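You operate a simulated robot arm through the tools that you are given. There is no shell and no other tool. Be economical: measure what you need, move in short steps, check, and stop when the job is done.

Carry out the task below with a simulated robot arm. There is one attempt and no reset: what you move stays moved.

## Task
Take the cleaning block and leave it on top of the cream tape roll on the left black belt. Put the corner board on the left cross belt away on the top deck of the trolley. Put the white spare nozzle from the left cross belt on top of the carton stack there. Take the enamel mug on the left black belt and put it away on the top of the long cabinet. Fetch the card ring from the left black belt and set it on the left cross belt. Take the carton from the left black belt and leave it on the left cross belt. Any order will do. Set down upright: spare nozzle, carton.

Only the result counts: the job must be done as asked and must still hold three seconds after the hand-in. Knocking over, shifting, dropping, spilling or breaking anything else fails it.

## Robot
A 7-joint arm with a two-finger parallel gripper on a trunk, on a base that drives. Base frame: it is fixed to the floor where the robot stands at the start and does not move with it; the origin is under the middle of the robot, x ahead of it, y to its left, z up; the surface under the hand at the start is at about z = 0.85. Lengths are in m, angles in degrees, forces in N, time in s.
Its first joint turns from -149.0 to 149.0 degrees. Places, roughly: card ring (9x9x5 cm) [1.3, -0.7, 0.9]; carton [2, -1.25, 1]; carton stack [0.75, 0.5, 1]; cleaning block (6x8x4 cm) [0.9, 0, 0.9]; corner board (6x6x24 cm) [0.7, 0.2, 1]; enamel mug (12x9x8 cm) [1, -0.2, 0.9]; left cross belt [1.2, 0.7, 0.8]; spare nozzle [0.75, 0.5, 0.75]; tape roll [1, 0, 1]; top deck of the trolley [-5.3, 2.5, 0.7]; top of the long cabinet [0.6, -6.9, 1]. Payload 3.5 kg.
Tool frame: the origin (TCP) lies between the finger pads and is the grasp point; the fingertips stand 0.023 m ahead of it; z points along the fingers, y is the line along which they close. The gripper opens to 0.094 m. The fingers are 0.038 m wide and 0.01 m thick; the gripper's body (0.054 by 0.096 m) begins 0.039 m behind the TCP.
Orientation is that of the tool frame in the base frame, as a unit quaternion [x, y, z, w]. With the fingers straight down and closing along the base's y, the tool's x points along the base's -x, its y along +y and its z along -z.

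## Interface
- The arm moves only by the tool send_rows. Its argument "plan" is one flat list of numbers, 7 for each row, row after row: the shift along the tool's x, y, z in m, then the turn, a rotation vector about the tool's x, y, z in degrees, then the opening, from 0 (shut) to 1 (fully open). In form: [tx, ty, tz, wx, wy, wz, jaw, tx, ty, tz, wx, wy, wz, jaw, ...]. A call has 1 to 8 rows; each row is the pose to reach, as a shift and turn from the pose commanded when the call began, along the tool's axes at that moment. Rows are played at 5 a second. More than 0.05 m and 8.6 degrees between two rows, or a gripper value outside its range, and nothing of the call is played. A pose out of reach is approached as far as the arm can. The call stops where the force on the tool passes 40 N (or 10 N more than at its start, if that is more) or the arm is blocked; 0.2 s more then pass. Each finger travels about 0.153 m/s and halts on what it meets, pressing with about 37 N; the grip force reading is that of the motor and also rises with nothing between the fingers. The clock runs only during rows and for 0.2 s after the last one: add rows that repeat a pose to give the fingers time. It gives the time, the measured TCP pose, the force on the tool (base axes), the opening and the grip force at its end, in the units of the frame above (readings bear some noise), with the torque about the TCP (base axes, N m) and any sound that the robot's microphone picked up.
- Cameras (640 x 400 px; columns grow to the right, rows downward): "scene" is now at [-0.2395, 0.1951, 1.285]; the picture's right is [0.07, -1.00, 0.00], its down [-0.40, -0.03, -0.92] and it looks along [0.92, 0.06, -0.40] (base axes); focal length 269 px, centre (320, 200). "wrist" rides on the gripper at [0.086, 0.016, -0.074] in the tool frame; the picture's right is [-0.18, 0.98, 0.00], its down [-0.58, -0.11, -0.81] and it looks along [-0.79, -0.15, 0.59] (tool axes); focal length 243 px, centre (320, 200). There is no depth. A picture from a camera that has moved, and an enlarged one, comes with that camera's place and axes in the base frame and with its lens.
- grab_frame(camera): a new picture of that camera. It takes no simulated time.
- roll_base(legs): drives the robot by 1 to 6 legs, each [ahead, left, turn to the left] in m, m and degrees, along the robot's own axes; the way and the turn of a leg run together, so that a leg with both is an arc; at most 1.5 m and 180 degrees a leg. The arm and the cameras ride along, it lands a little off, and it stops where it bumps. It gives what a move gives.
- turn_head(pan, tilt): turns the head with the scene camera to pan (to the left, within 143 degrees either way) and tilt (down, from -29 to 69), counted from straight ahead of the robot. It gives what a move gives.
- close_up(camera, box): a new picture of the part [left, top, right, bottom] of that camera's present view, enlarged. It takes no simulated time.
- finish_job(): hands the job in; it is judged then, once.

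Work in short steps. Places have to be worked out from the pictures, the camera data and where the tool is seen: move nearer, look again, correct. Check each grasp and each placing, and mend what went wrong. You have 186 turns and 144 pictures in all, those below and enlarged ones among them. Open the gripper and draw the arm clear of the work before you hand the job in, unless the task says otherwise; then end with one line.

The tools are called after "Request:" as name(argument=value, ...) on one line, values as JSON. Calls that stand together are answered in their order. send_rows: Moves the arm, as the interface text tells. Its arguments: {"type":"object","properties":{"plan":{"type":"array","items":{"type":"number"}}},"required":["plan"]} The other tools are called the same way: roll_base (legs) drives the base; turn_head (pan, tilt) turns the head that bears the scene camera; grab_frame (camera) takes a picture; close_up (camera, box) takes an enlarged picture of a part of a camera's view; finish_job () hands the job in.

At the start:

```text
time_s: 0.0
tcp_pos: [0.7846, 0.4709, 1.1814]
orientation: [0.0, 1.0, 0.0, 0.0]
ft_force: [0.9, -0.4, -0.1]
wrist_torque: [-0.02, -0.02, -0.01]
opening: 0.0942
gripper_force: 0.1
robot x, y, heading: [-0.0005, 0.0022, 0.1]
head pan, tilt: [4.0, 23.4]
```

scene: 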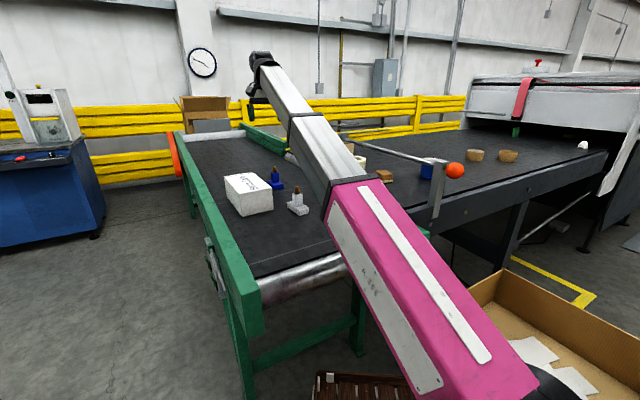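
wrist: 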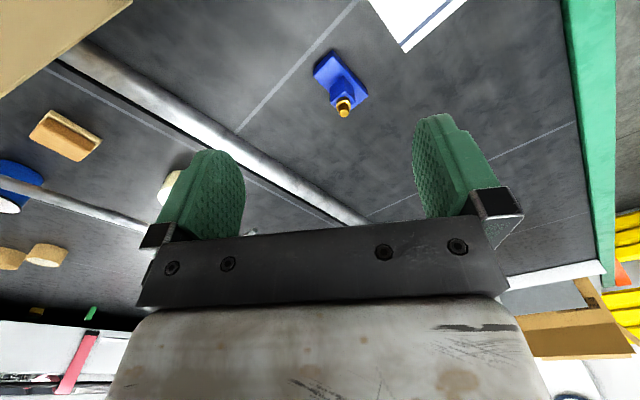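

The arm hides part of the scene. I enlarge the middle of the scene view and take a wrist frame to identify the objects.

Request:
close_up(camera="scene", box=[200, 120, 360, 220])

Request:
close_up(camera="scene", box=[340, 120, 500, 220])

Request:
close_up(camera="scene", box=[440, 110, 640, 235])

```text
4.00 times, centred on (280, 170) of scene
camera zoom: at [-0.2395, 0.1951, 1.285], right [0.07, -1.0, 0.0], down [-0.4, -0.03, -0.92], along [0.92, 0.06, -0.4], focal length 1075 px, centre (480, 320)
```

zoom: 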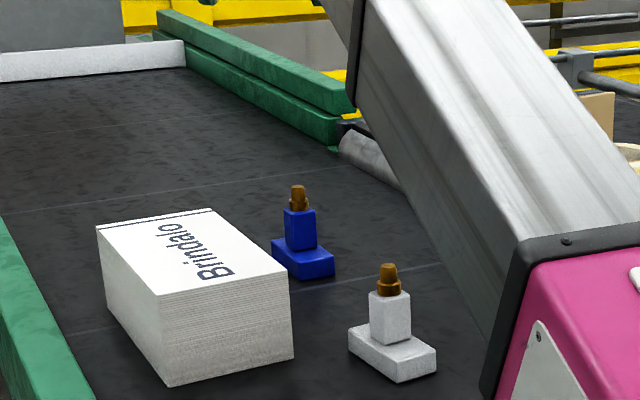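

```text
4.00 times, centred on (420, 170) of scene
camera zoom: at [-0.2395, 0.1951, 1.285], right [0.07, -1.0, 0.0], down [-0.4, -0.03, -0.92], along [0.92, 0.06, -0.4], focal length 1075 px, centre (-80, 320)
```

zoom: 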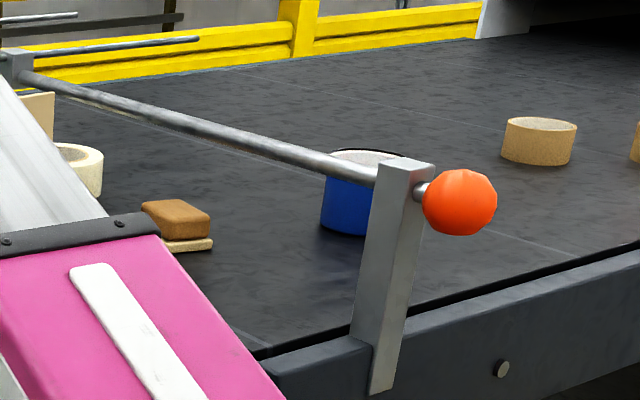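

```text
3.20 times, centred on (540, 172) of scene
camera zoom: at [-0.2395, 0.1951, 1.285], right [0.07, -1.0, 0.0], down [-0.4, -0.03, -0.92], along [0.92, 0.06, -0.4], focal length 860 px, centre (-384, 288)
```

zoom: 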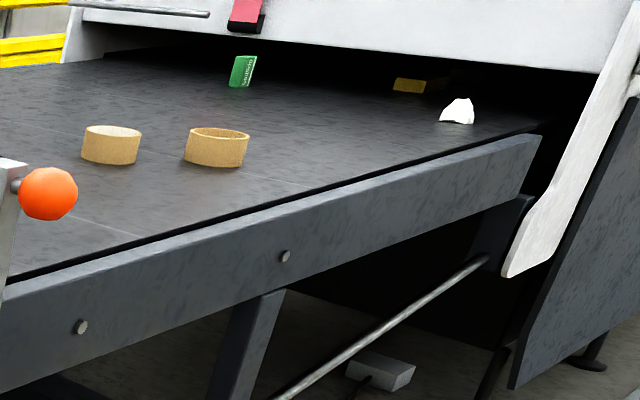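

The arm hides the corner board area. I swing the hand back and to the right to look with the wrist camera from above.

Request:
send_rows(plan=[0.025, -0.04, 0, 0, 0, 0, 1, 0.05, -0.08, 0, 0, 0, 0, 1, 0.075, -0.12, 0, 0, 0, 0, 1, 0.1, -0.16, 0, 0, 0, 0, 1, 0.125, -0.2, 0, 0, 0, 0, 1, 0.15, -0.24, 0, 0, 0, 0, 1, 0.175, -0.28, 0, 0, 0, 0, 1, 0.2, -0.32, 0, 0, 0, 0, 1])

Request:
grab_frame(camera="wrist")

Request:
grab_frame(camera="scene")

```text
time_s: 1.6
tcp_pos: [0.6365, 0.2027, 1.1383]
orientation: [0.009, 0.999, 0.011, 0.029]
ft_force: [-0.1, 11.6, -2.7]
wrist_torque: [-1.02, -0.31, -1.23]
opening: 0.094
gripper_force: 0.0
out of reach, approached as far as the arm can: row 2, 3, 4, 5, 6, 7, 8
robot x, y, heading: [-0.0002, 0.0006, 0.2]
head pan, tilt: [4.0, 23.4]
stopped in row 8: the force on the tool passed its limit at 58 N (the readings are from after the stop); the commanded pose is now the measured one
```

```text
138 pictures are left
camera wrist: at [0.5454, 0.22, 1.2084], right [0.2, 0.98, 0.03], down [0.53, -0.14, 0.84], along [0.82, -0.15, -0.55], focal length 243 px, centre (320, 200)
```

wrist: 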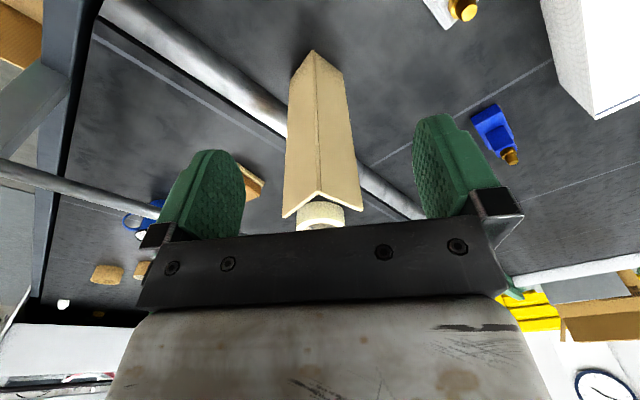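

```text
137 pictures are left
camera scene: at [-0.2396, 0.195, 1.285], right [0.07, -1.0, 0.0], down [-0.4, -0.03, -0.92], along [0.92, 0.06, -0.4], focal length 269 px, centre (320, 200)
```

scene: 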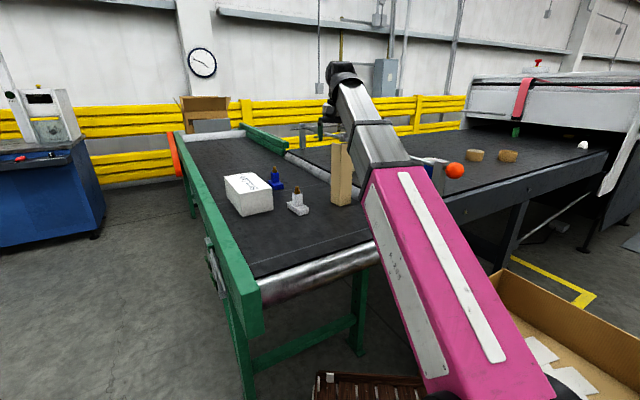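

The arm stopped on a contact; I look closely at what the hand touches before moving away.

Request:
close_up(camera="scene", box=[270, 50, 430, 150])

Request:
close_up(camera="scene", box=[280, 120, 440, 220])

```text
4.00 times, centred on (350, 100) of scene
camera zoom: at [-0.2396, 0.195, 1.285], right [0.07, -1.0, 0.0], down [-0.4, -0.03, -0.92], along [0.92, 0.06, -0.4], focal length 1075 px, centre (200, 600)
```

zoom: 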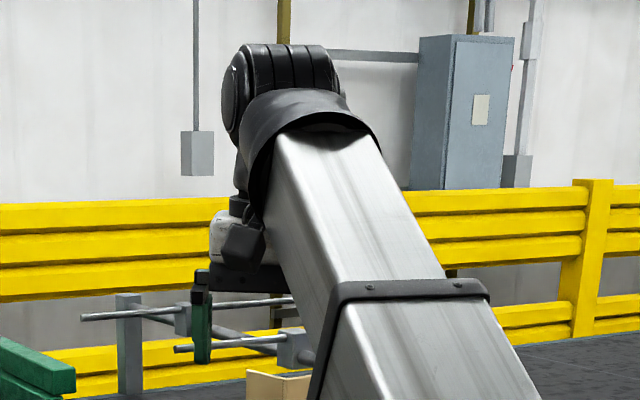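

```text
4.00 times, centred on (360, 170) of scene
camera zoom: at [-0.2396, 0.195, 1.285], right [0.07, -1.0, 0.0], down [-0.4, -0.03, -0.92], along [0.92, 0.06, -0.4], focal length 1075 px, centre (160, 320)
```

zoom: 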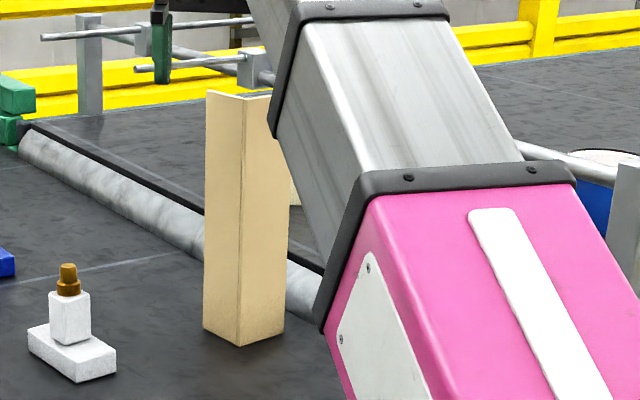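

The board looks undisturbed, and the hand has likely run into its own arm's fold limit. I go back outward along the way I came and restore the exact orientation.

Request:
send_rows(plan=[-0.03, 0.035, -0.01, 0, 0, 0, 1, -0.06, 0.07, -0.02, 0, 0, 0, 1, -0.09, 0.11, -0.03, 0, 0, 0, 1, -0.12, 0.15, -0.04, 0, 0, 0, 1])

Request:
grab_frame(camera="scene")

```text
refused: row 3 steps farther than a row can; nothing moved
```

```text
134 pictures are left
camera scene: at [-0.2396, 0.195, 1.285], right [0.07, -1.0, 0.0], down [-0.4, -0.03, -0.92], along [0.92, 0.06, -0.4], focal length 269 px, centre (320, 200)
```

scene: 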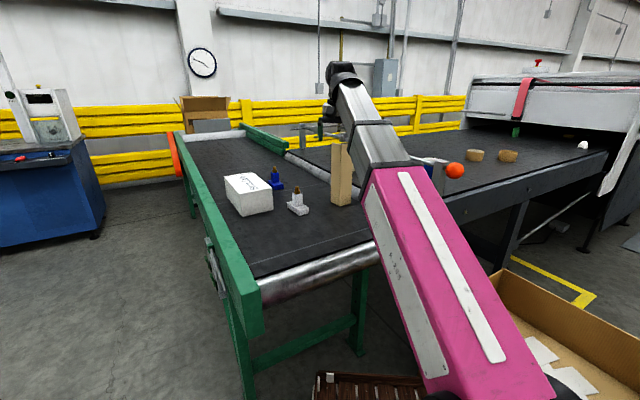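

The step was slightly too long, so I resend with shorter steps and the orientation correction (1.3, 3.3, -1.0).

Request:
send_rows(plan=[-0.025, 0.03, -0.01, 0.3, 0.8, -0.25, 1, -0.05, 0.06, -0.02, 0.6, 1.6, -0.5, 1, -0.075, 0.09, -0.03, 1, 2.5, -0.75, 1, -0.1, 0.12, -0.04, 1.3, 3.3, -1, 1, -0.125, 0.15, -0.04, 1.3, 3.3, -1, 1])

Request:
grab_frame(camera="wrist")

```text
time_s: 2.8
tcp_pos: [0.7648, 0.3524, 1.1825]
orientation: [0.0, 1.0, 0.001, 0.006]
ft_force: [0.0, -0.7, 0.5]
wrist_torque: [-0.01, 0.03, -0.02]
opening: 0.094
gripper_force: 0.1
out of reach, approached as far as the arm can: row 3, 4, 5
robot x, y, heading: [-0.0006, 0.0034, -0.0]
head pan, tilt: [4.0, 23.4]
```

```text
133 pictures are left
camera wrist: at [0.6778, 0.3687, 1.2552], right [0.18, 0.98, 0.0], down [0.57, -0.11, 0.81], along [0.8, -0.15, -0.58], focal length 243 px, centre (320, 200)
```

wrist: 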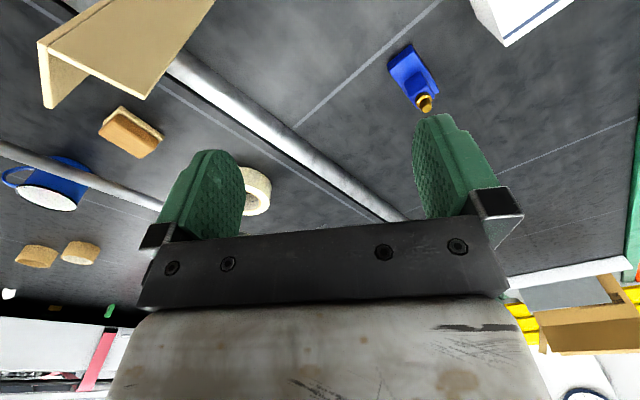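

I'm free again; belt things sit near z≈0.85, white nozzle near (0.67, 0.34), board standing near (0.73, 0.21). I move over the white nozzle at z≈1.10 and look.

Request:
send_rows(plan=[0.03, -0.004, 0.03, 0, 0, 0, 1, 0.06, -0.008, 0.055, 0, 0, 0, 1, 0.095, -0.012, 0.08, 0, 0, 0, 1, 0.095, -0.012, 0.08, 0, 0, 0, 1])

Request:
grab_frame(camera="wrist")

Request:
close_up(camera="scene", box=[210, 130, 370, 230])

```text
time_s: 3.8
tcp_pos: [0.6706, 0.3392, 1.1027]
orientation: [-0.002, 1.0, -0.001, 0.0]
ft_force: [1.3, -1.0, -0.3]
wrist_torque: [-0.03, 0.01, -0.03]
opening: 0.0939
gripper_force: 0.0
robot x, y, heading: [0.0014, 0.001, -0.0]
head pan, tilt: [4.0, 23.4]
```

```text
132 pictures are left
camera wrist: at [0.5834, 0.3566, 1.1773], right [0.18, 0.98, 0.0], down [0.58, -0.11, 0.81], along [0.79, -0.15, -0.59], focal length 243 px, centre (320, 200)
```

wrist: 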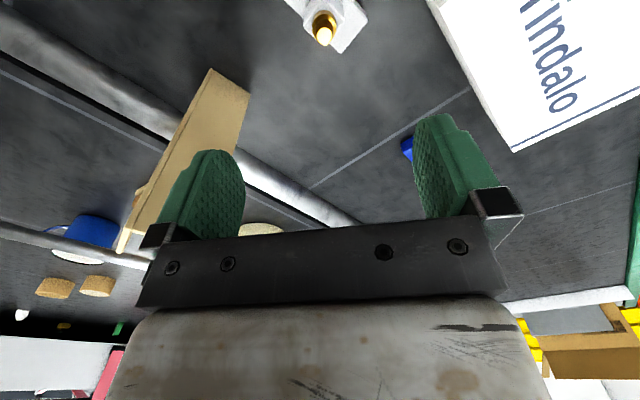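

```text
4.00 times, centred on (290, 180) of scene
camera zoom: at [-0.2395, 0.1951, 1.285], right [0.07, -1.0, 0.0], down [-0.4, -0.03, -0.92], along [0.92, 0.06, -0.4], focal length 1075 px, centre (440, 280)
```

zoom: 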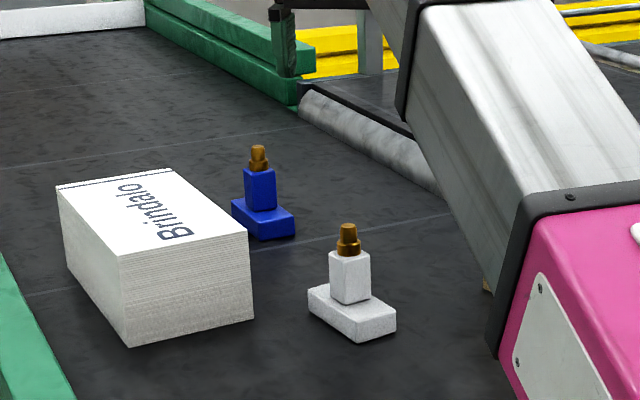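

Nozzle: cap tip at about (0.661, 0.340, 0.942), base long axis about 49° from x. I turn the tool -49° about its z so it closes across the short side, and descend to z≈1.0 for a check.

Request:
send_rows(plan=[0.002, 0, 0.0, 0, 0, -8.2, 1, 0.004, 0, 0.02, 0, 0, -16.4, 1, 0.006, 0, 0.04, 0, 0, -24.6, 1, 0.008, 0, 0.06, 0, 0, -32.8, 1, 0.01, -0.001, 0.08, 0, 0, -41, 1, 0.011, -0.001, 0.1, 0, 0, -49, 1, 0.011, -0.001, 0.1, 0, 0, -49, 1])

Request:
grab_frame(camera="wrist")

Request:
close_up(camera="scene", box=[210, 130, 370, 230])

```text
time_s: 4.3
tcp_pos: [0.6669, 0.3407, 1.0975]
orientation: [-0.075, 0.997, 0.002, 0.001]
ft_force: [-1.4, 17.5, -4.4]
wrist_torque: [-1.58, -0.63, -1.74]
opening: 0.094
gripper_force: 0.0
robot x, y, heading: [0.0003, -0.0022, -0.1]
head pan, tilt: [4.0, 23.4]
stopped in row 2: the force on the tool passed its limit at 103 N (the readings are from after the stop); the commanded pose is now the measured one
```

```text
130 pictures are left
camera wrist: at [0.5789, 0.3437, 1.1728], right [0.03, 1.0, 0.0], down [0.59, -0.02, 0.81], along [0.81, -0.03, -0.59], focal length 243 px, centre (320, 200)
```

wrist: 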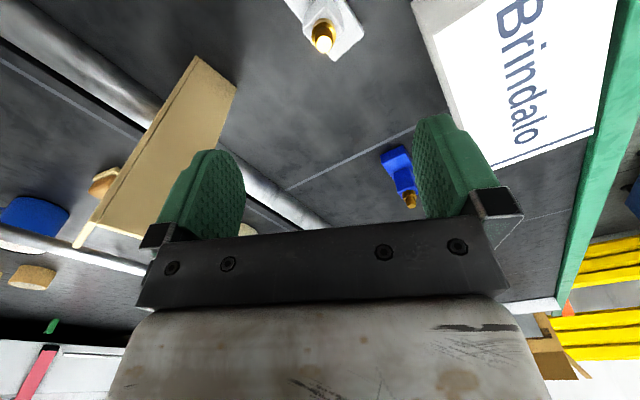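

```text
4.00 times, centred on (290, 180) of scene
camera zoom: at [-0.2395, 0.1951, 1.285], right [0.07, -1.0, 0.0], down [-0.4, -0.03, -0.92], along [0.92, 0.06, -0.4], focal length 1075 px, centre (440, 280)
```

zoom: 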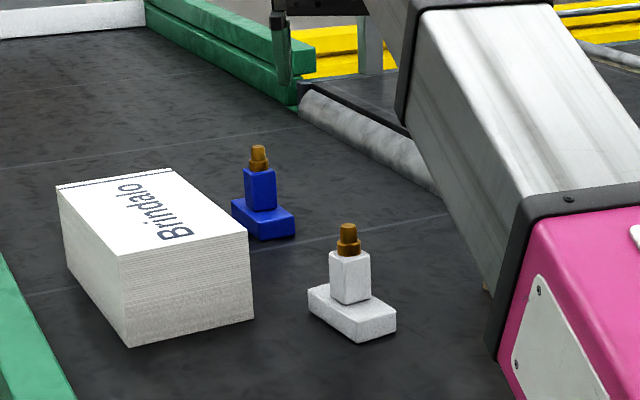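

Same wrench signature as before: the wrist camera housing is meeting the robot's own forearm, and nothing on the belt moved. I turn the other way (clockwise, +50° from here), so the tool closes along the nozzle's long axis, above its base plate.

Request:
send_rows(plan=[0.0, 0, 0.0, 0, 0, 8.3, 1, 0.002, 0, 0.0, 0, 0, 16.6, 1, 0.004, -0.001, 0.0, 0, 0, 24.9, 1, 0.006, -0.002, 0.02, 0, 0, 33.2, 1, 0.007, -0.003, 0.05, 0, 0, 41.5, 1, 0.007, -0.003, 0.09, 0, 0, 49.5, 1, 0.007, -0.003, 0.1, 0, 0, 49.5, 1])

Request:
grab_frame(camera="wrist")

Request:
close_up(camera="scene", box=[210, 110, 370, 210])

```text
time_s: 5.9
tcp_pos: [0.6608, 0.3359, 0.9965]
orientation: [0.348, 0.938, 0.001, -0.002]
ft_force: [0.2, -0.8, -0.7]
wrist_torque: [-0.01, 0.03, -0.03]
opening: 0.094
gripper_force: 0.1
robot x, y, heading: [-0.0055, 0.0021, -0.2]
head pan, tilt: [4.0, 23.4]
```

```text
128 pictures are left
camera wrist: at [0.6056, 0.4054, 1.0719], right [0.78, 0.62, 0.0], down [0.37, -0.46, 0.8], along [0.5, -0.63, -0.59], focal length 243 px, centre (320, 200)
```

wrist: 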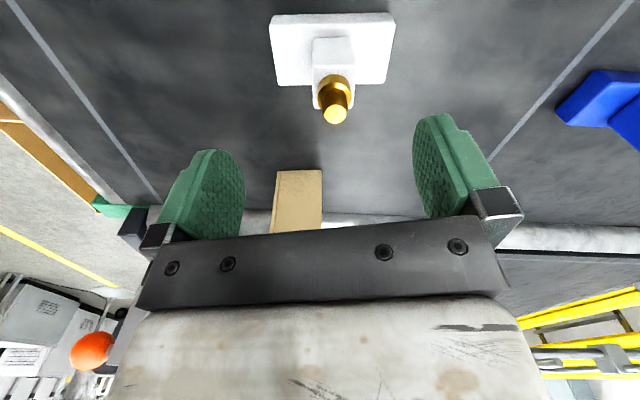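

```text
4.00 times, centred on (290, 160) of scene
camera zoom: at [-0.2395, 0.1951, 1.285], right [0.07, -1.0, 0.0], down [-0.4, -0.03, -0.92], along [0.92, 0.06, -0.4], focal length 1075 px, centre (440, 360)
```

zoom: 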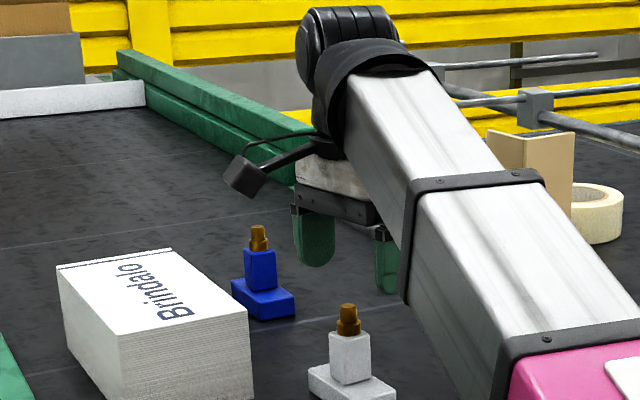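

The nozzle is square to the jaws, 9 mm off along tool y. I correct, descend to z≈0.903 and close on its body.

Request:
send_rows(plan=[0, 0.009, 0.01, 0, 0, 0, 1, 0, 0.009, 0.04, 0, 0, 0, 1, 0, 0.009, 0.07, 0, 0, 0, 1, 0, 0.009, 0.0935, 0, 0, 0, 1, 0, 0.009, 0.0935, 0, 0, 0, 0.6, 0, 0.009, 0.0935, 0, 0, 0, 0.2, 0, 0.009, 0.0935, 0, 0, 0, 0.2])

Request:
grab_frame(camera="wrist")

```text
time_s: 7.1
tcp_pos: [0.6666, 0.3442, 0.9081]
orientation: [0.346, 0.938, 0.002, 0.0]
ft_force: [-4.1, -2.0, 14.7]
wrist_torque: [0.08, -0.16, 0.0]
opening: 0.0562
gripper_force: 0.0
robot x, y, heading: [-0.0018, 0.0006, 0.1]
head pan, tilt: [4.0, 23.4]
stopped in row 5: the force on the tool passed its limit at 43 N (the readings are from after the stop); the commanded pose is now the measured one
```

```text
126 pictures are left
camera wrist: at [0.6106, 0.4128, 0.982], right [0.78, 0.63, 0.0], down [0.37, -0.46, 0.81], along [0.51, -0.63, -0.59], focal length 243 px, centre (320, 200)
```

wrist: 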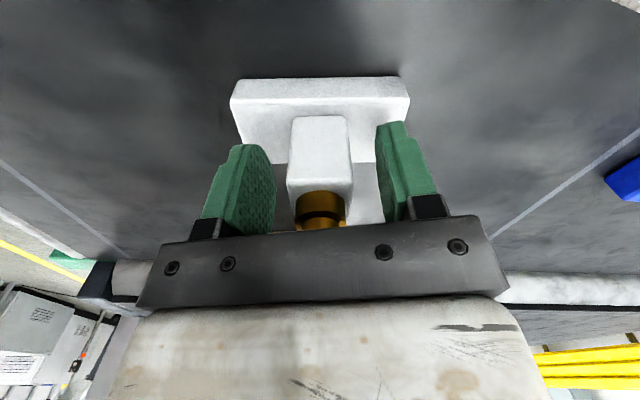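

The fingertips met the base plate at tip height ≈0.885. I raise by 5 mm and close.

Request:
send_rows(plan=[0, 0, -0.006, 0, 0, 0, 0.6, 0, 0, -0.006, 0, 0, 0, 0.3, 0, 0, -0.006, 0, 0, 0, 0.1, 0, 0, -0.006, 0, 0, 0, 0.1])

Request:
grab_frame(camera="wrist")

```text
time_s: 8.1
tcp_pos: [0.6659, 0.3433, 0.9123]
orientation: [0.347, 0.938, 0.002, 0.0]
ft_force: [-0.2, 0.8, -0.7]
wrist_torque: [-0.02, -0.02, -0.03]
opening: 0.0276
gripper_force: 37.0
robot x, y, heading: [0.0034, 0.0027, -0.1]
head pan, tilt: [4.0, 23.4]
```

```text
125 pictures are left
camera wrist: at [0.6108, 0.4131, 0.987], right [0.78, 0.63, 0.0], down [0.37, -0.46, 0.8], along [0.51, -0.63, -0.59], focal length 243 px, centre (320, 200)
```

wrist: 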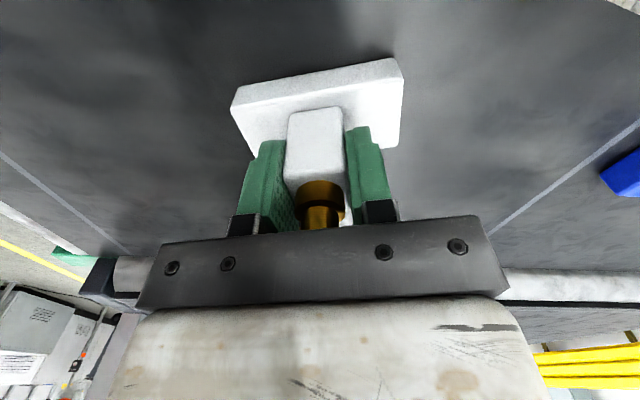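

The nozzle is held (37 N). I lift straight up and check it hangs level before moving it over the stack.

Request:
send_rows(plan=[0, 0, -0.04, 0, 0, 0, 0.1, 0, 0, -0.08, 0, 0, 0, 0.1, 0, 0, -0.12, 0, 0, 0, 0.1, 0, 0, -0.12, 0, 0, 0, 0.1])

Request:
close_up(camera="scene", box=[210, 110, 370, 210])

Request:
grab_frame(camera="wrist")

```text
time_s: 9.1
tcp_pos: [0.665, 0.3418, 1.0325]
orientation: [0.347, 0.938, 0.0, 0.0]
ft_force: [-0.2, 0.0, -3.2]
wrist_torque: [0.01, 0.03, 0.02]
opening: 0.0277
gripper_force: 36.8
robot x, y, heading: [-0.0039, -0.0008, -0.2]
head pan, tilt: [4.0, 23.4]
```

```text
4.00 times, centred on (290, 160) of scene
camera zoom: at [-0.2394, 0.1951, 1.285], right [0.07, -1.0, 0.0], down [-0.4, -0.03, -0.92], along [0.92, 0.06, -0.4], focal length 1075 px, centre (440, 360)
```

zoom: 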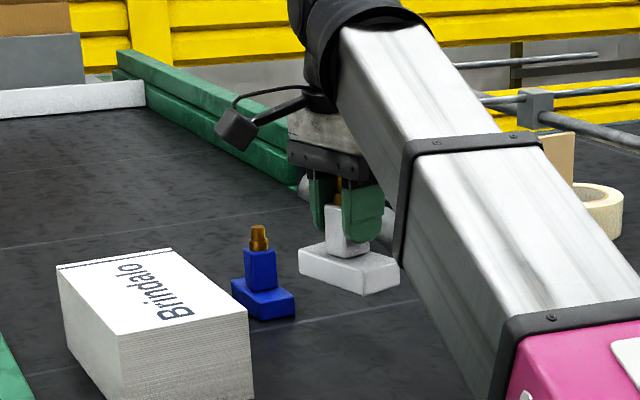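

```text
123 pictures are left
camera wrist: at [0.6098, 0.4108, 1.1086], right [0.78, 0.63, 0.0], down [0.37, -0.46, 0.8], along [0.51, -0.63, -0.59], focal length 243 px, centre (320, 200)
```

wrist: 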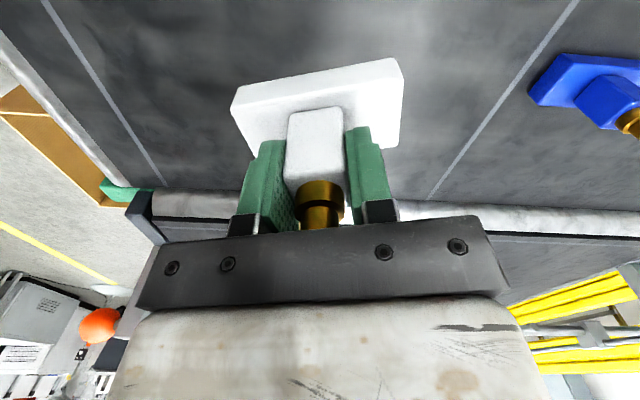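

It hangs level. I carry it over the centre of the stack (about (0.698, 0.532), top z≈0.942) at z≈1.06.

Request:
send_rows(plan=[0.015, 0.025, -0.025, 0, 0, 0, 0.1, 0.035, 0.058, -0.03, 0, 0, 0, 0.1, 0.055, 0.092, -0.03, 0, 0, 0, 0.1, 0.075, 0.126, -0.03, 0, 0, 0, 0.1, 0.0987, 0.166, -0.03, 0, 0, 0, 0.1, 0.0987, 0.166, -0.03, 0, 0, 0, 0.1])

Request:
close_up(camera="scene", box=[190, 110, 350, 210])

Request:
grab_frame(camera="wrist")

```text
time_s: 10.5
tcp_pos: [0.6997, 0.5337, 1.064]
orientation: [0.346, 0.938, 0.001, 0.0]
ft_force: [-0.6, 0.0, -2.8]
wrist_torque: [0.01, 0.02, -0.02]
opening: 0.0279
gripper_force: 37.0
robot x, y, heading: [-0.0028, -0.0003, -0.1]
head pan, tilt: [4.0, 23.4]
```

```text
4.00 times, centred on (270, 160) of scene
camera zoom: at [-0.2395, 0.1951, 1.285], right [0.07, -1.0, 0.0], down [-0.4, -0.03, -0.92], along [0.92, 0.06, -0.4], focal length 1075 px, centre (520, 360)
```

zoom: 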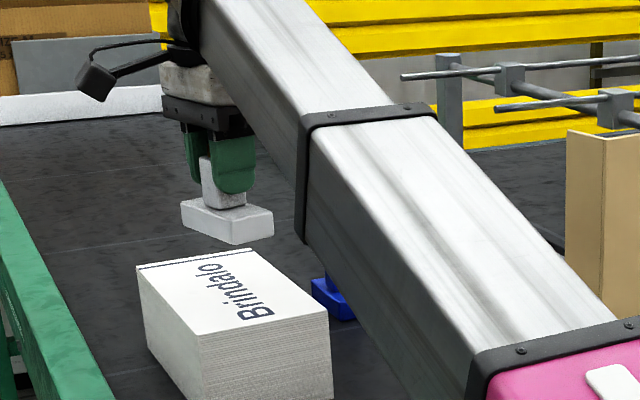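

```text
121 pictures are left
camera wrist: at [0.6453, 0.6021, 1.1389], right [0.78, 0.63, 0.0], down [0.37, -0.46, 0.8], along [0.5, -0.63, -0.59], focal length 243 px, centre (320, 200)
```

wrist: 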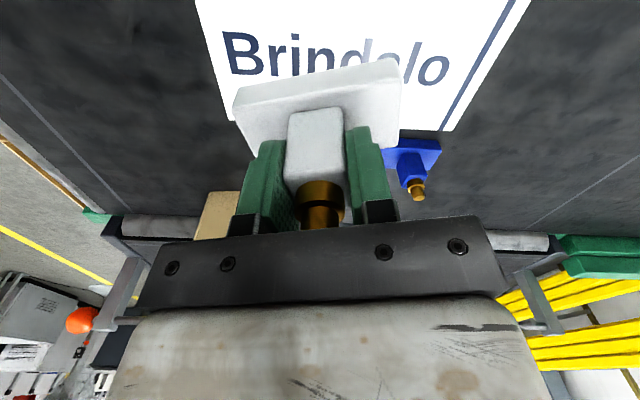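

The stack's centre is about 2 cm further along tool y and 8 mm along −x. I shift and descend to just above the top.

Request:
send_rows(plan=[-0.008, 0.02, 0.01, 0, 0, 0, 0.1, -0.008, 0.02, 0.035, 0, 0, 0, 0.1, -0.008, 0.02, 0.052, 0, 0, 0, 0.1, -0.008, 0.02, 0.052, 0, 0, 0, 0.1])

Request:
close_up(camera="scene", box=[200, 130, 320, 205])

```text
time_s: 11.5
tcp_pos: [0.718, 0.5418, 1.0114]
orientation: [0.347, 0.938, 0.002, -0.001]
ft_force: [-0.1, 1.1, -2.7]
wrist_torque: [0.0, -0.02, 0.02]
opening: 0.0277
gripper_force: 37.6
robot x, y, heading: [-0.0019, -0.0019, 0.0]
head pan, tilt: [4.0, 23.4]
```

```text
5.33 times, centred on (260, 168) of scene
camera zoom: at [-0.2394, 0.1952, 1.285], right [0.07, -1.0, 0.0], down [-0.4, -0.03, -0.92], along [0.92, 0.06, -0.4], focal length 1433 px, centre (640, 373)
```

zoom: 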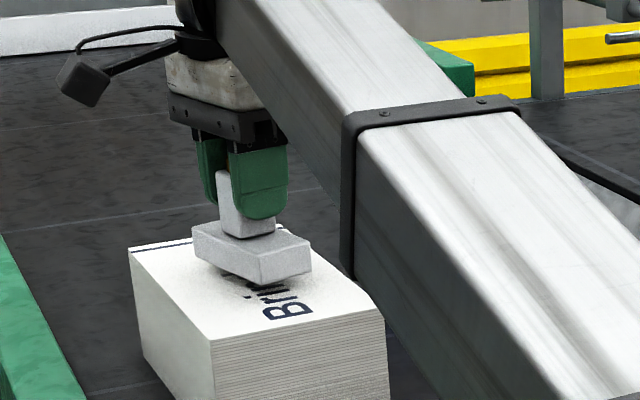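

It hovers a little above the stack. I lower 7 mm more and read the force.

Request:
send_rows(plan=[0, 0, 0.003, 0, 0, 0, 0.1, 0, 0, 0.005, 0, 0, 0, 0.1, 0, 0, 0.007, 0, 0, 0, 0.1])

```text
time_s: 12.3
tcp_pos: [0.7187, 0.543, 1.0036]
orientation: [0.346, 0.938, 0.003, 0.0]
ft_force: [0.6, 0.1, -1.7]
wrist_torque: [0.0, 0.03, 0.02]
opening: 0.0279
gripper_force: 36.9
robot x, y, heading: [0.0017, 0.0001, -0.0]
head pan, tilt: [4.0, 23.4]
```

No contact yet (−1.7 N). I lower a few millimetres more.

Request:
send_rows(plan=[0, 0, 0.002, 0, 0, 0, 0.1, 0, 0, 0.004, 0, 0, 0, 0.1, 0, 0, 0.005, 0, 0, 0, 0.1])

Request:
close_up(camera="scene", box=[200, 130, 320, 205])

```text
time_s: 13.1
tcp_pos: [0.7187, 0.5438, 1.0004]
orientation: [0.347, 0.938, 0.003, 0.0]
ft_force: [1.6, 4.8, 31.8]
wrist_torque: [-0.44, 0.35, -0.17]
opening: 0.0278
gripper_force: 36.1
robot x, y, heading: [-0.0011, -0.0006, 0.0]
head pan, tilt: [4.0, 23.4]
```

```text
5.33 times, centred on (260, 168) of scene
camera zoom: at [-0.2402, 0.1947, 1.285], right [0.07, -1.0, 0.0], down [-0.4, -0.03, -0.92], along [0.92, 0.06, -0.4], focal length 1433 px, centre (640, 373)
```

zoom: 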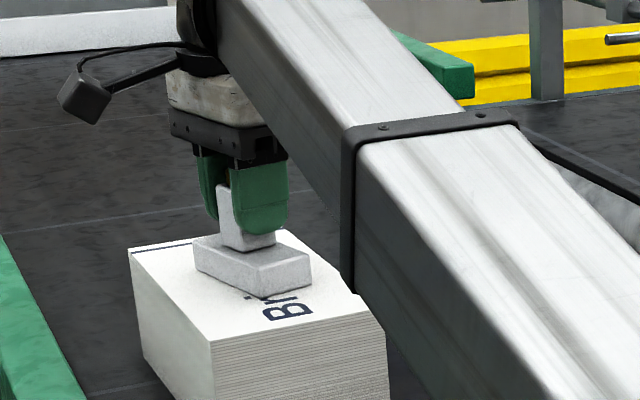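

It sits on the stack with a 32 N push. I ease up 2 mm, open, and rise.

Request:
send_rows(plan=[0, 0, -0.003, 0, 0, 0, 0.1, 0, 0, -0.003, 0, 0, 0, 0.5, 0, 0, -0.003, 0, 0, 0, 0.9, 0, 0, -0.03, 0, 0, 0, 1, 0, 0, -0.07, 0, 0, 0, 1, 0, 0, -0.1, 0, 0, 0, 1])

Request:
grab_frame(camera="wrist")

Request:
grab_frame(camera="scene")

```text
time_s: 14.5
tcp_pos: [0.7183, 0.544, 1.1001]
orientation: [0.347, 0.938, 0.001, 0.0]
ft_force: [-0.1, 0.2, 0.5]
wrist_torque: [0.02, -0.01, 0.02]
opening: 0.094
gripper_force: 0.2
robot x, y, heading: [0.0005, 0.0003, -0.0]
head pan, tilt: [4.0, 23.4]
```

```text
118 pictures are left
camera wrist: at [0.6626, 0.6131, 1.1742], right [0.78, 0.63, 0.0], down [0.37, -0.46, 0.8], along [0.5, -0.63, -0.59], focal length 243 px, centre (320, 200)
```

wrist: 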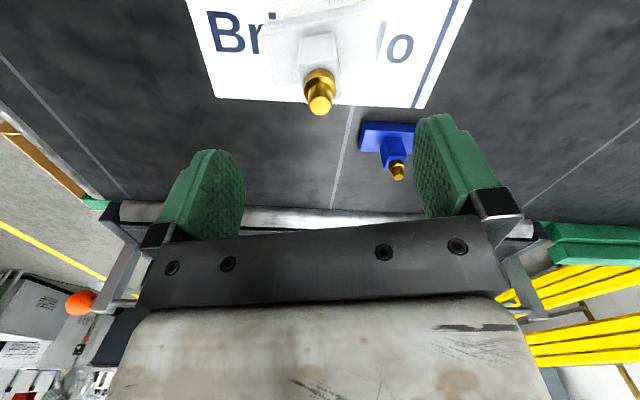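

```text
117 pictures are left
camera scene: at [-0.2395, 0.1951, 1.285], right [0.07, -1.0, 0.0], down [-0.4, -0.03, -0.92], along [0.92, 0.06, -0.4], focal length 269 px, centre (320, 200)
```

scene: 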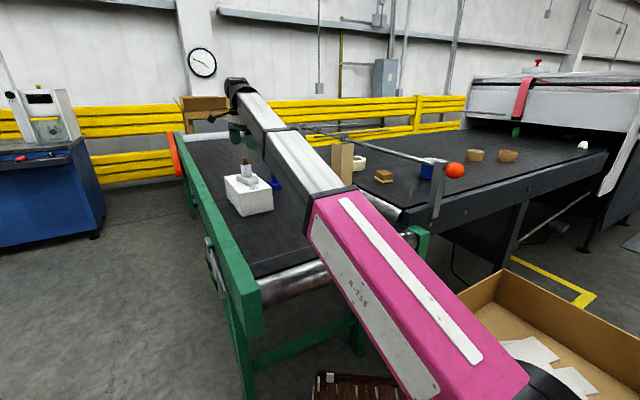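

The nozzle stands on the stack. A rail crosses above the near part of the black belt; I enlarge that region to locate it relative to block, roll and mug.

Request:
close_up(camera="scene", box=[290, 110, 466, 220])

```text
3.64 times, centred on (378, 165) of scene
camera zoom: at [-0.2395, 0.1951, 1.285], right [0.07, -1.0, 0.0], down [-0.4, -0.03, -0.92], along [0.92, 0.06, -0.4], focal length 977 px, centre (109, 327)
```

zoom: 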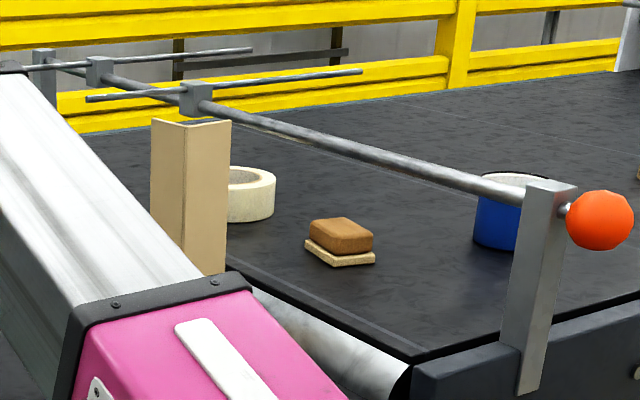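

To plan base moves I look right and left with the head.

Request:
turn_head(pan=-45, tilt=35)

Request:
grab_frame(camera="scene")

```text
time_s: 15.7
tcp_pos: [0.7168, 0.5437, 1.0991]
orientation: [0.347, 0.938, 0.002, 0.0]
ft_force: [-0.1, 0.2, -0.3]
wrist_torque: [-0.02, 0.04, 0.03]
opening: 0.0941
gripper_force: 0.0
robot x, y, heading: [-0.0, -0.0011, 0.5]
head pan, tilt: [-45.0, 35.0]
```

```text
115 pictures are left
camera scene: at [-0.2695, 0.1264, 1.2667], right [-0.71, -0.71, 0.0], down [-0.41, 0.41, -0.82], along [0.58, -0.58, -0.57], focal length 269 px, centre (320, 200)
```

scene: 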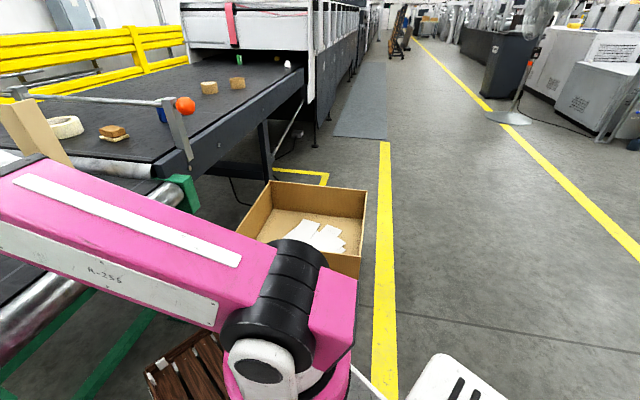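

The floor box lies right of the robot. I enlarge the bar/block area from this head position for triangulation.

Request:
close_up(camera="scene", box=[0, 40, 208, 170])

Request:
close_up(camera="scene", box=[180, 30, 308, 110])

```text
3.08 times, centred on (104, 105) of scene
camera zoom: at [-0.2695, 0.1264, 1.2667], right [-0.71, -0.71, 0.0], down [-0.41, 0.41, -0.82], along [0.58, -0.58, -0.57], focal length 827 px, centre (985, 492)
```

zoom: 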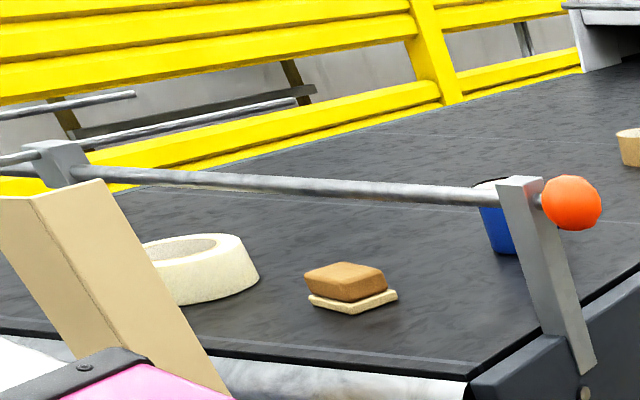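

```text
5.00 times, centred on (244, 70) of scene
camera zoom: at [-0.2695, 0.1264, 1.2667], right [-0.71, -0.71, 0.0], down [-0.41, 0.41, -0.82], along [0.58, -0.58, -0.57], focal length 1343 px, centre (700, 850)
```

zoom: 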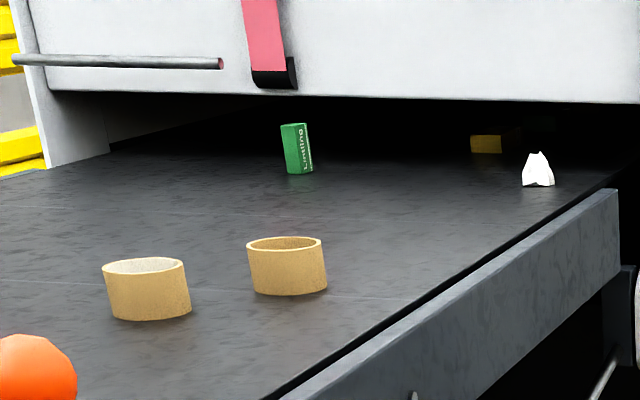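

Right ring is hollow card; the green carton stands at the hood's lip. The block lies almost under the rail, so I clear the standing board first. I back the base 0.12 m to give the arm room.

Request:
roll_base(legs=[[-0.12, 0, 0]])

Request:
turn_head(pan=4, tilt=23.4)

Request:
grab_frame(camera="scene")

```text
time_s: 16.9
tcp_pos: [0.5995, 0.5416, 1.1004]
orientation: [0.348, 0.938, 0.003, 0.0]
ft_force: [0.0, 0.7, -0.4]
wrist_torque: [0.01, 0.02, 0.0]
opening: 0.094
gripper_force: 0.1
robot x, y, heading: [-0.1203, 0.0022, -0.1]
head pan, tilt: [-45.0, 35.0]
```

```text
time_s: 18.1
tcp_pos: [0.5992, 0.5427, 1.0994]
orientation: [0.348, 0.938, 0.002, 0.0]
ft_force: [0.0, 0.1, 0.3]
wrist_torque: [0.03, -0.02, 0.02]
opening: 0.094
gripper_force: 0.0
robot x, y, heading: [-0.1185, -0.0002, -0.4]
head pan, tilt: [4.0, 23.4]
```

```text
112 pictures are left
camera scene: at [-0.3589, 0.1954, 1.285], right [0.07, -1.0, 0.0], down [-0.4, -0.03, -0.92], along [0.92, 0.06, -0.4], focal length 269 px, centre (320, 200)
```

scene: 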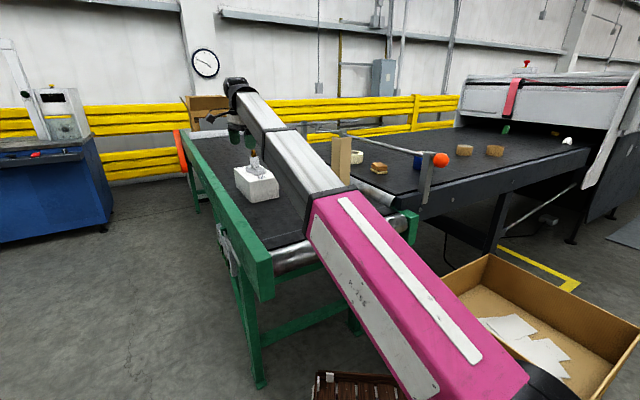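

I carry the empty hand over toward the board at z≈1.135, turning 12° to close across its far-right leg.

Request:
send_rows(plan=[-0.041, -0.0245, -0.01, 0, 0, 2, 0.8, -0.082, -0.049, -0.02, 0, 0, 4, 0.8, -0.123, -0.0735, -0.03, 0, 0, 6, 0.8, -0.164, -0.098, -0.036, 0, 0, 8, 0.8, -0.205, -0.1225, -0.036, 0, 0, 10, 0.8, -0.246, -0.147, -0.036, 0, 0, 12, 0.8, -0.287, -0.1715, -0.036, 0, 0, 12, 0.8, -0.328, -0.196, -0.036, 0, 0, 12, 0.8])

Request:
grab_frame(camera="wrist")

Request:
close_up(camera="scene", box=[270, 90, 430, 190])

```text
time_s: 19.9
tcp_pos: [0.7196, 0.1792, 1.1346]
orientation: [0.443, 0.896, 0.001, 0.001]
ft_force: [-0.1, 0.6, -0.4]
wrist_torque: [0.01, -0.02, 0.03]
opening: 0.0751
gripper_force: 0.1
robot x, y, heading: [-0.1214, 0.0001, -0.1]
head pan, tilt: [4.0, 23.4]
```

```text
111 pictures are left
camera wrist: at [0.6804, 0.2576, 1.2089], right [0.89, 0.45, 0.0], down [0.27, -0.53, 0.8], along [0.36, -0.72, -0.59], focal length 243 px, centre (320, 200)
```

wrist: 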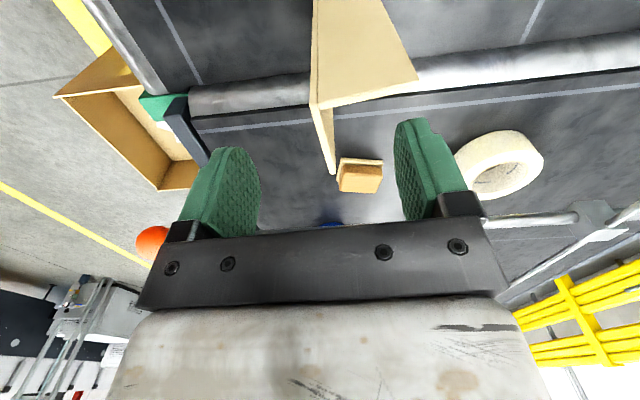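

```text
4.00 times, centred on (350, 140) of scene
camera zoom: at [-0.359, 0.1954, 1.285], right [0.07, -1.0, 0.0], down [-0.4, -0.03, -0.92], along [0.92, 0.06, -0.4], focal length 1075 px, centre (200, 440)
```

zoom: 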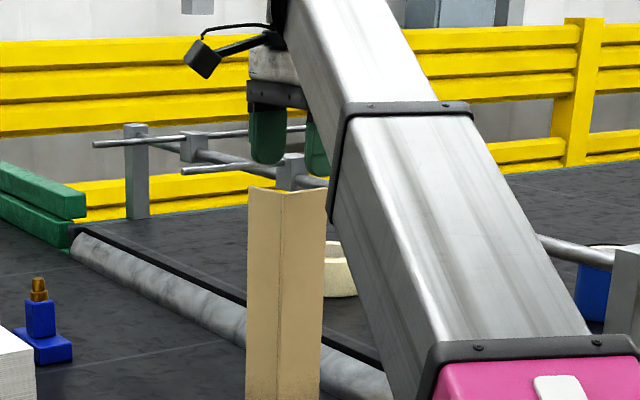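

The board's top is clear: apex (0.712, 0.188), far leg end (0.747, 0.147). I shift onto that leg, correct yaw 4.5°, descend to z≈1.06.

Request:
send_rows(plan=[-0.02, 0.003, 0, 0, 0, -4.5, 0.7, -0.02, 0.003, 0.0, 0, 0, -4.5, 0.7, -0.02, 0.003, 0.03, 0, 0, -4.5, 0.7, -0.02, 0.003, 0.06, 0, 0, -4.5, 0.7, -0.02, 0.003, 0.08, 0, 0, -4.5, 0.7])

Request:
grab_frame(camera="wrist")

```text
time_s: 21.1
tcp_pos: [0.7337, 0.1661, 1.0544]
orientation: [0.409, 0.913, 0.0, 0.0]
ft_force: [-0.1, -0.8, 0.4]
wrist_torque: [0.02, -0.01, 0.0]
opening: 0.0659
gripper_force: 0.1
robot x, y, heading: [-0.1232, -0.0002, -0.1]
head pan, tilt: [4.0, 23.4]
```

```text
109 pictures are left
camera wrist: at [0.6884, 0.2422, 1.1298], right [0.86, 0.52, 0.0], down [0.31, -0.51, 0.8], along [0.42, -0.69, -0.59], focal length 243 px, centre (320, 200)
```

wrist: 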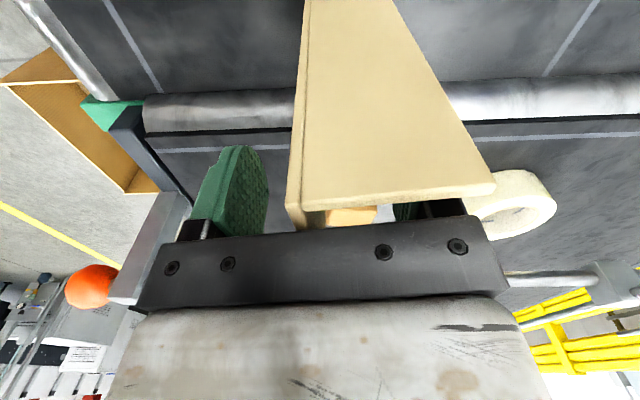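

One finger is inside the V, the other outside. I close.

Request:
send_rows(plan=[0, 0, 0, 0, 0, 0, 0.4, 0, 0, 0, 0, 0, 0, 0.0, 0, 0, 0, 0, 0, 0, 0.0, 0, 0, 0, 0, 0, 0, 0.0])

Request:
grab_frame(camera="wrist")

```text
time_s: 22.1
tcp_pos: [0.7333, 0.1656, 1.0557]
orientation: [0.408, 0.913, 0.001, -0.001]
ft_force: [0.2, -1.5, 0.3]
wrist_torque: [0.01, 0.0, 0.0]
opening: 0.0048
gripper_force: 36.6
robot x, y, heading: [-0.1203, -0.0016, -0.3]
head pan, tilt: [4.0, 23.4]
```

```text
108 pictures are left
camera wrist: at [0.6885, 0.2424, 1.1299], right [0.86, 0.52, 0.0], down [0.31, -0.51, 0.8], along [0.42, -0.69, -0.59], focal length 243 px, centre (320, 200)
```

wrist: 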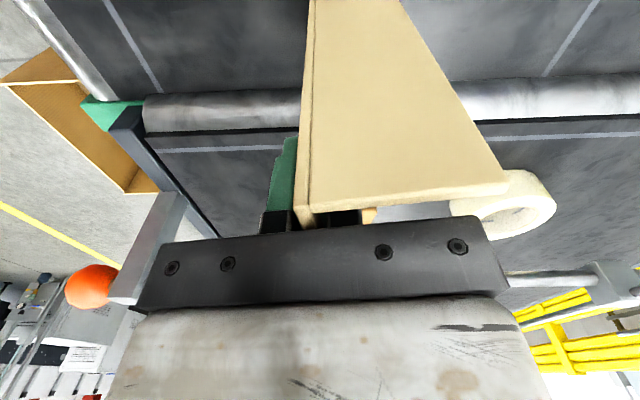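

Grasped (4.8 mm plate, 36.6 N). I lift 0.11 m and look behind for the trolley.

Request:
send_rows(plan=[0, 0, -0.03, 0, 0, 0, 0, 0, 0, -0.06, 0, 0, 0, 0, 0, 0, -0.09, 0, 0, 0, 0, 0, 0, -0.11, 0, 0, 0, 0, 0, 0, -0.11, 0, 0, 0, 0])

Request:
turn_head(pan=140, tilt=20)

Request:
grab_frame(camera="scene")

Request:
grab_frame(camera="wrist")

```text
time_s: 23.3
tcp_pos: [0.7348, 0.1647, 1.1653]
orientation: [0.408, 0.913, 0.0, -0.001]
ft_force: [0.0, 0.2, -1.8]
wrist_torque: [-0.04, 0.0, 0.02]
opening: 0.0043
gripper_force: 37.3
robot x, y, heading: [-0.1223, -0.0011, -0.1]
head pan, tilt: [4.0, 23.4]
```

```text
time_s: 25.4
tcp_pos: [0.7344, 0.1664, 1.1653]
orientation: [0.409, 0.912, 0.001, 0.0]
ft_force: [0.3, -1.0, -1.0]
wrist_torque: [0.0, 0.01, 0.0]
opening: 0.0047
gripper_force: 37.2
robot x, y, heading: [-0.1218, 0.0009, -0.3]
head pan, tilt: [140.0, 20.0]
```

```text
107 pictures are left
camera scene: at [-0.5224, 0.2492, 1.2905], right [0.64, 0.76, 0.0], down [0.26, -0.22, -0.94], along [-0.72, 0.61, -0.34], focal length 269 px, centre (320, 200)
```

scene: 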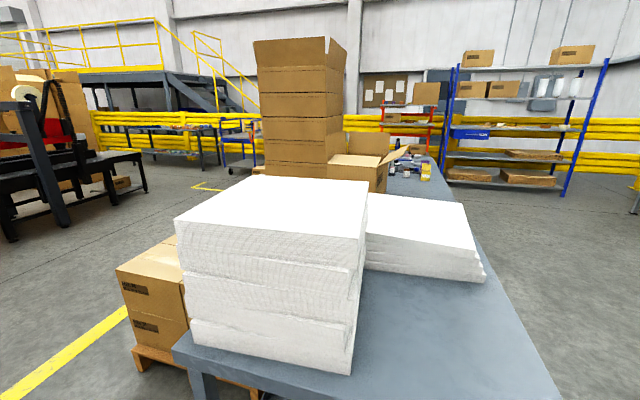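

```text
106 pictures are left
camera wrist: at [0.6888, 0.2418, 1.2401], right [0.86, 0.52, 0.0], down [0.31, -0.51, 0.8], along [0.42, -0.69, -0.59], focal length 243 px, centre (320, 200)
```

wrist: 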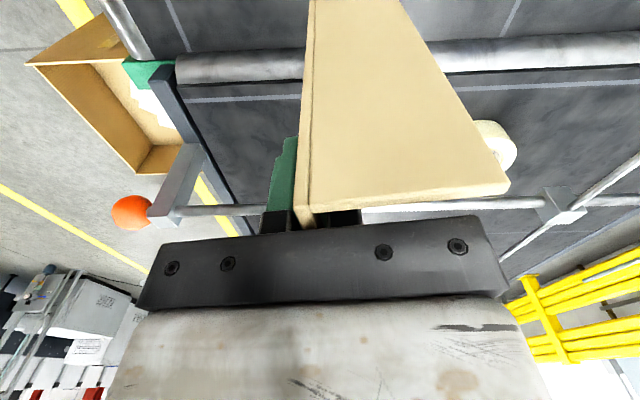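

A work table stands behind-left and the trolley (blue frame) is beyond it. I look back-right to find a free lane, and at the white object near my right side.

Request:
turn_head(pan=-140, tilt=30)

Request:
grab_frame(camera="scene")

Request:
turn_head(pan=-80, tilt=40)

Request:
grab_frame(camera="scene")

```text
time_s: 29.3
tcp_pos: [0.7336, 0.1657, 1.1646]
orientation: [0.408, 0.913, 0.001, 0.0]
ft_force: [-0.7, 0.1, -0.8]
wrist_torque: [-0.02, 0.02, -0.01]
opening: 0.0044
gripper_force: 37.6
robot x, y, heading: [-0.1187, 0.0018, 0.1]
head pan, tilt: [-140.0, 30.0]
```

```text
105 pictures are left
camera scene: at [-0.5206, 0.1311, 1.2744], right [-0.64, 0.77, 0.0], down [0.38, 0.32, -0.87], along [-0.66, -0.56, -0.5], focal length 269 px, centre (320, 200)
```

scene: 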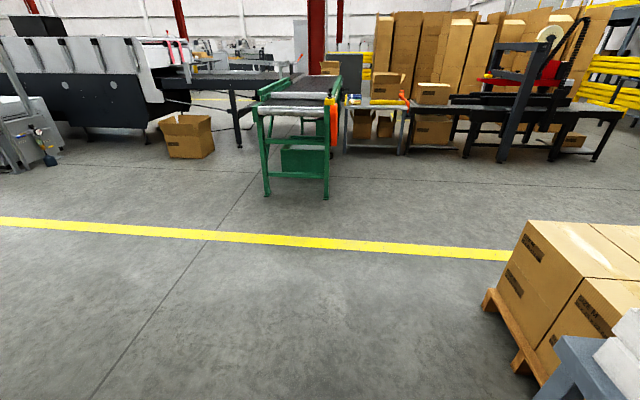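

```text
time_s: 30.6
tcp_pos: [0.7346, 0.1657, 1.1661]
orientation: [0.409, 0.913, 0.001, 0.0]
ft_force: [-0.2, -0.7, -0.8]
wrist_torque: [0.0, 0.02, 0.03]
opening: 0.0049
gripper_force: 37.2
robot x, y, heading: [-0.1178, 0.0007, 0.4]
head pan, tilt: [-80.0, 40.0]
```

```text
104 pictures are left
camera scene: at [-0.4366, 0.1054, 1.2591], right [-0.99, -0.17, 0.0], down [-0.11, 0.63, -0.77], along [0.13, -0.75, -0.64], focal length 269 px, centre (320, 200)
```

scene: 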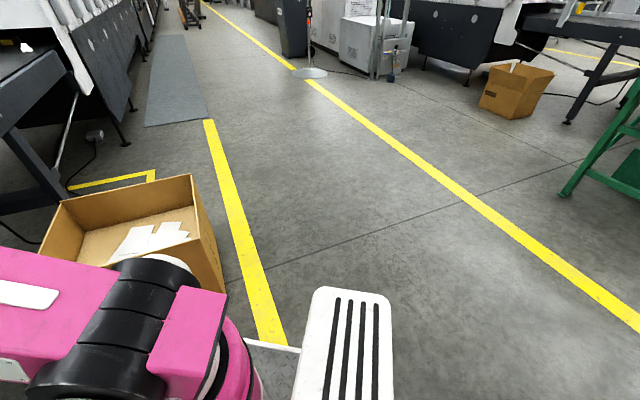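

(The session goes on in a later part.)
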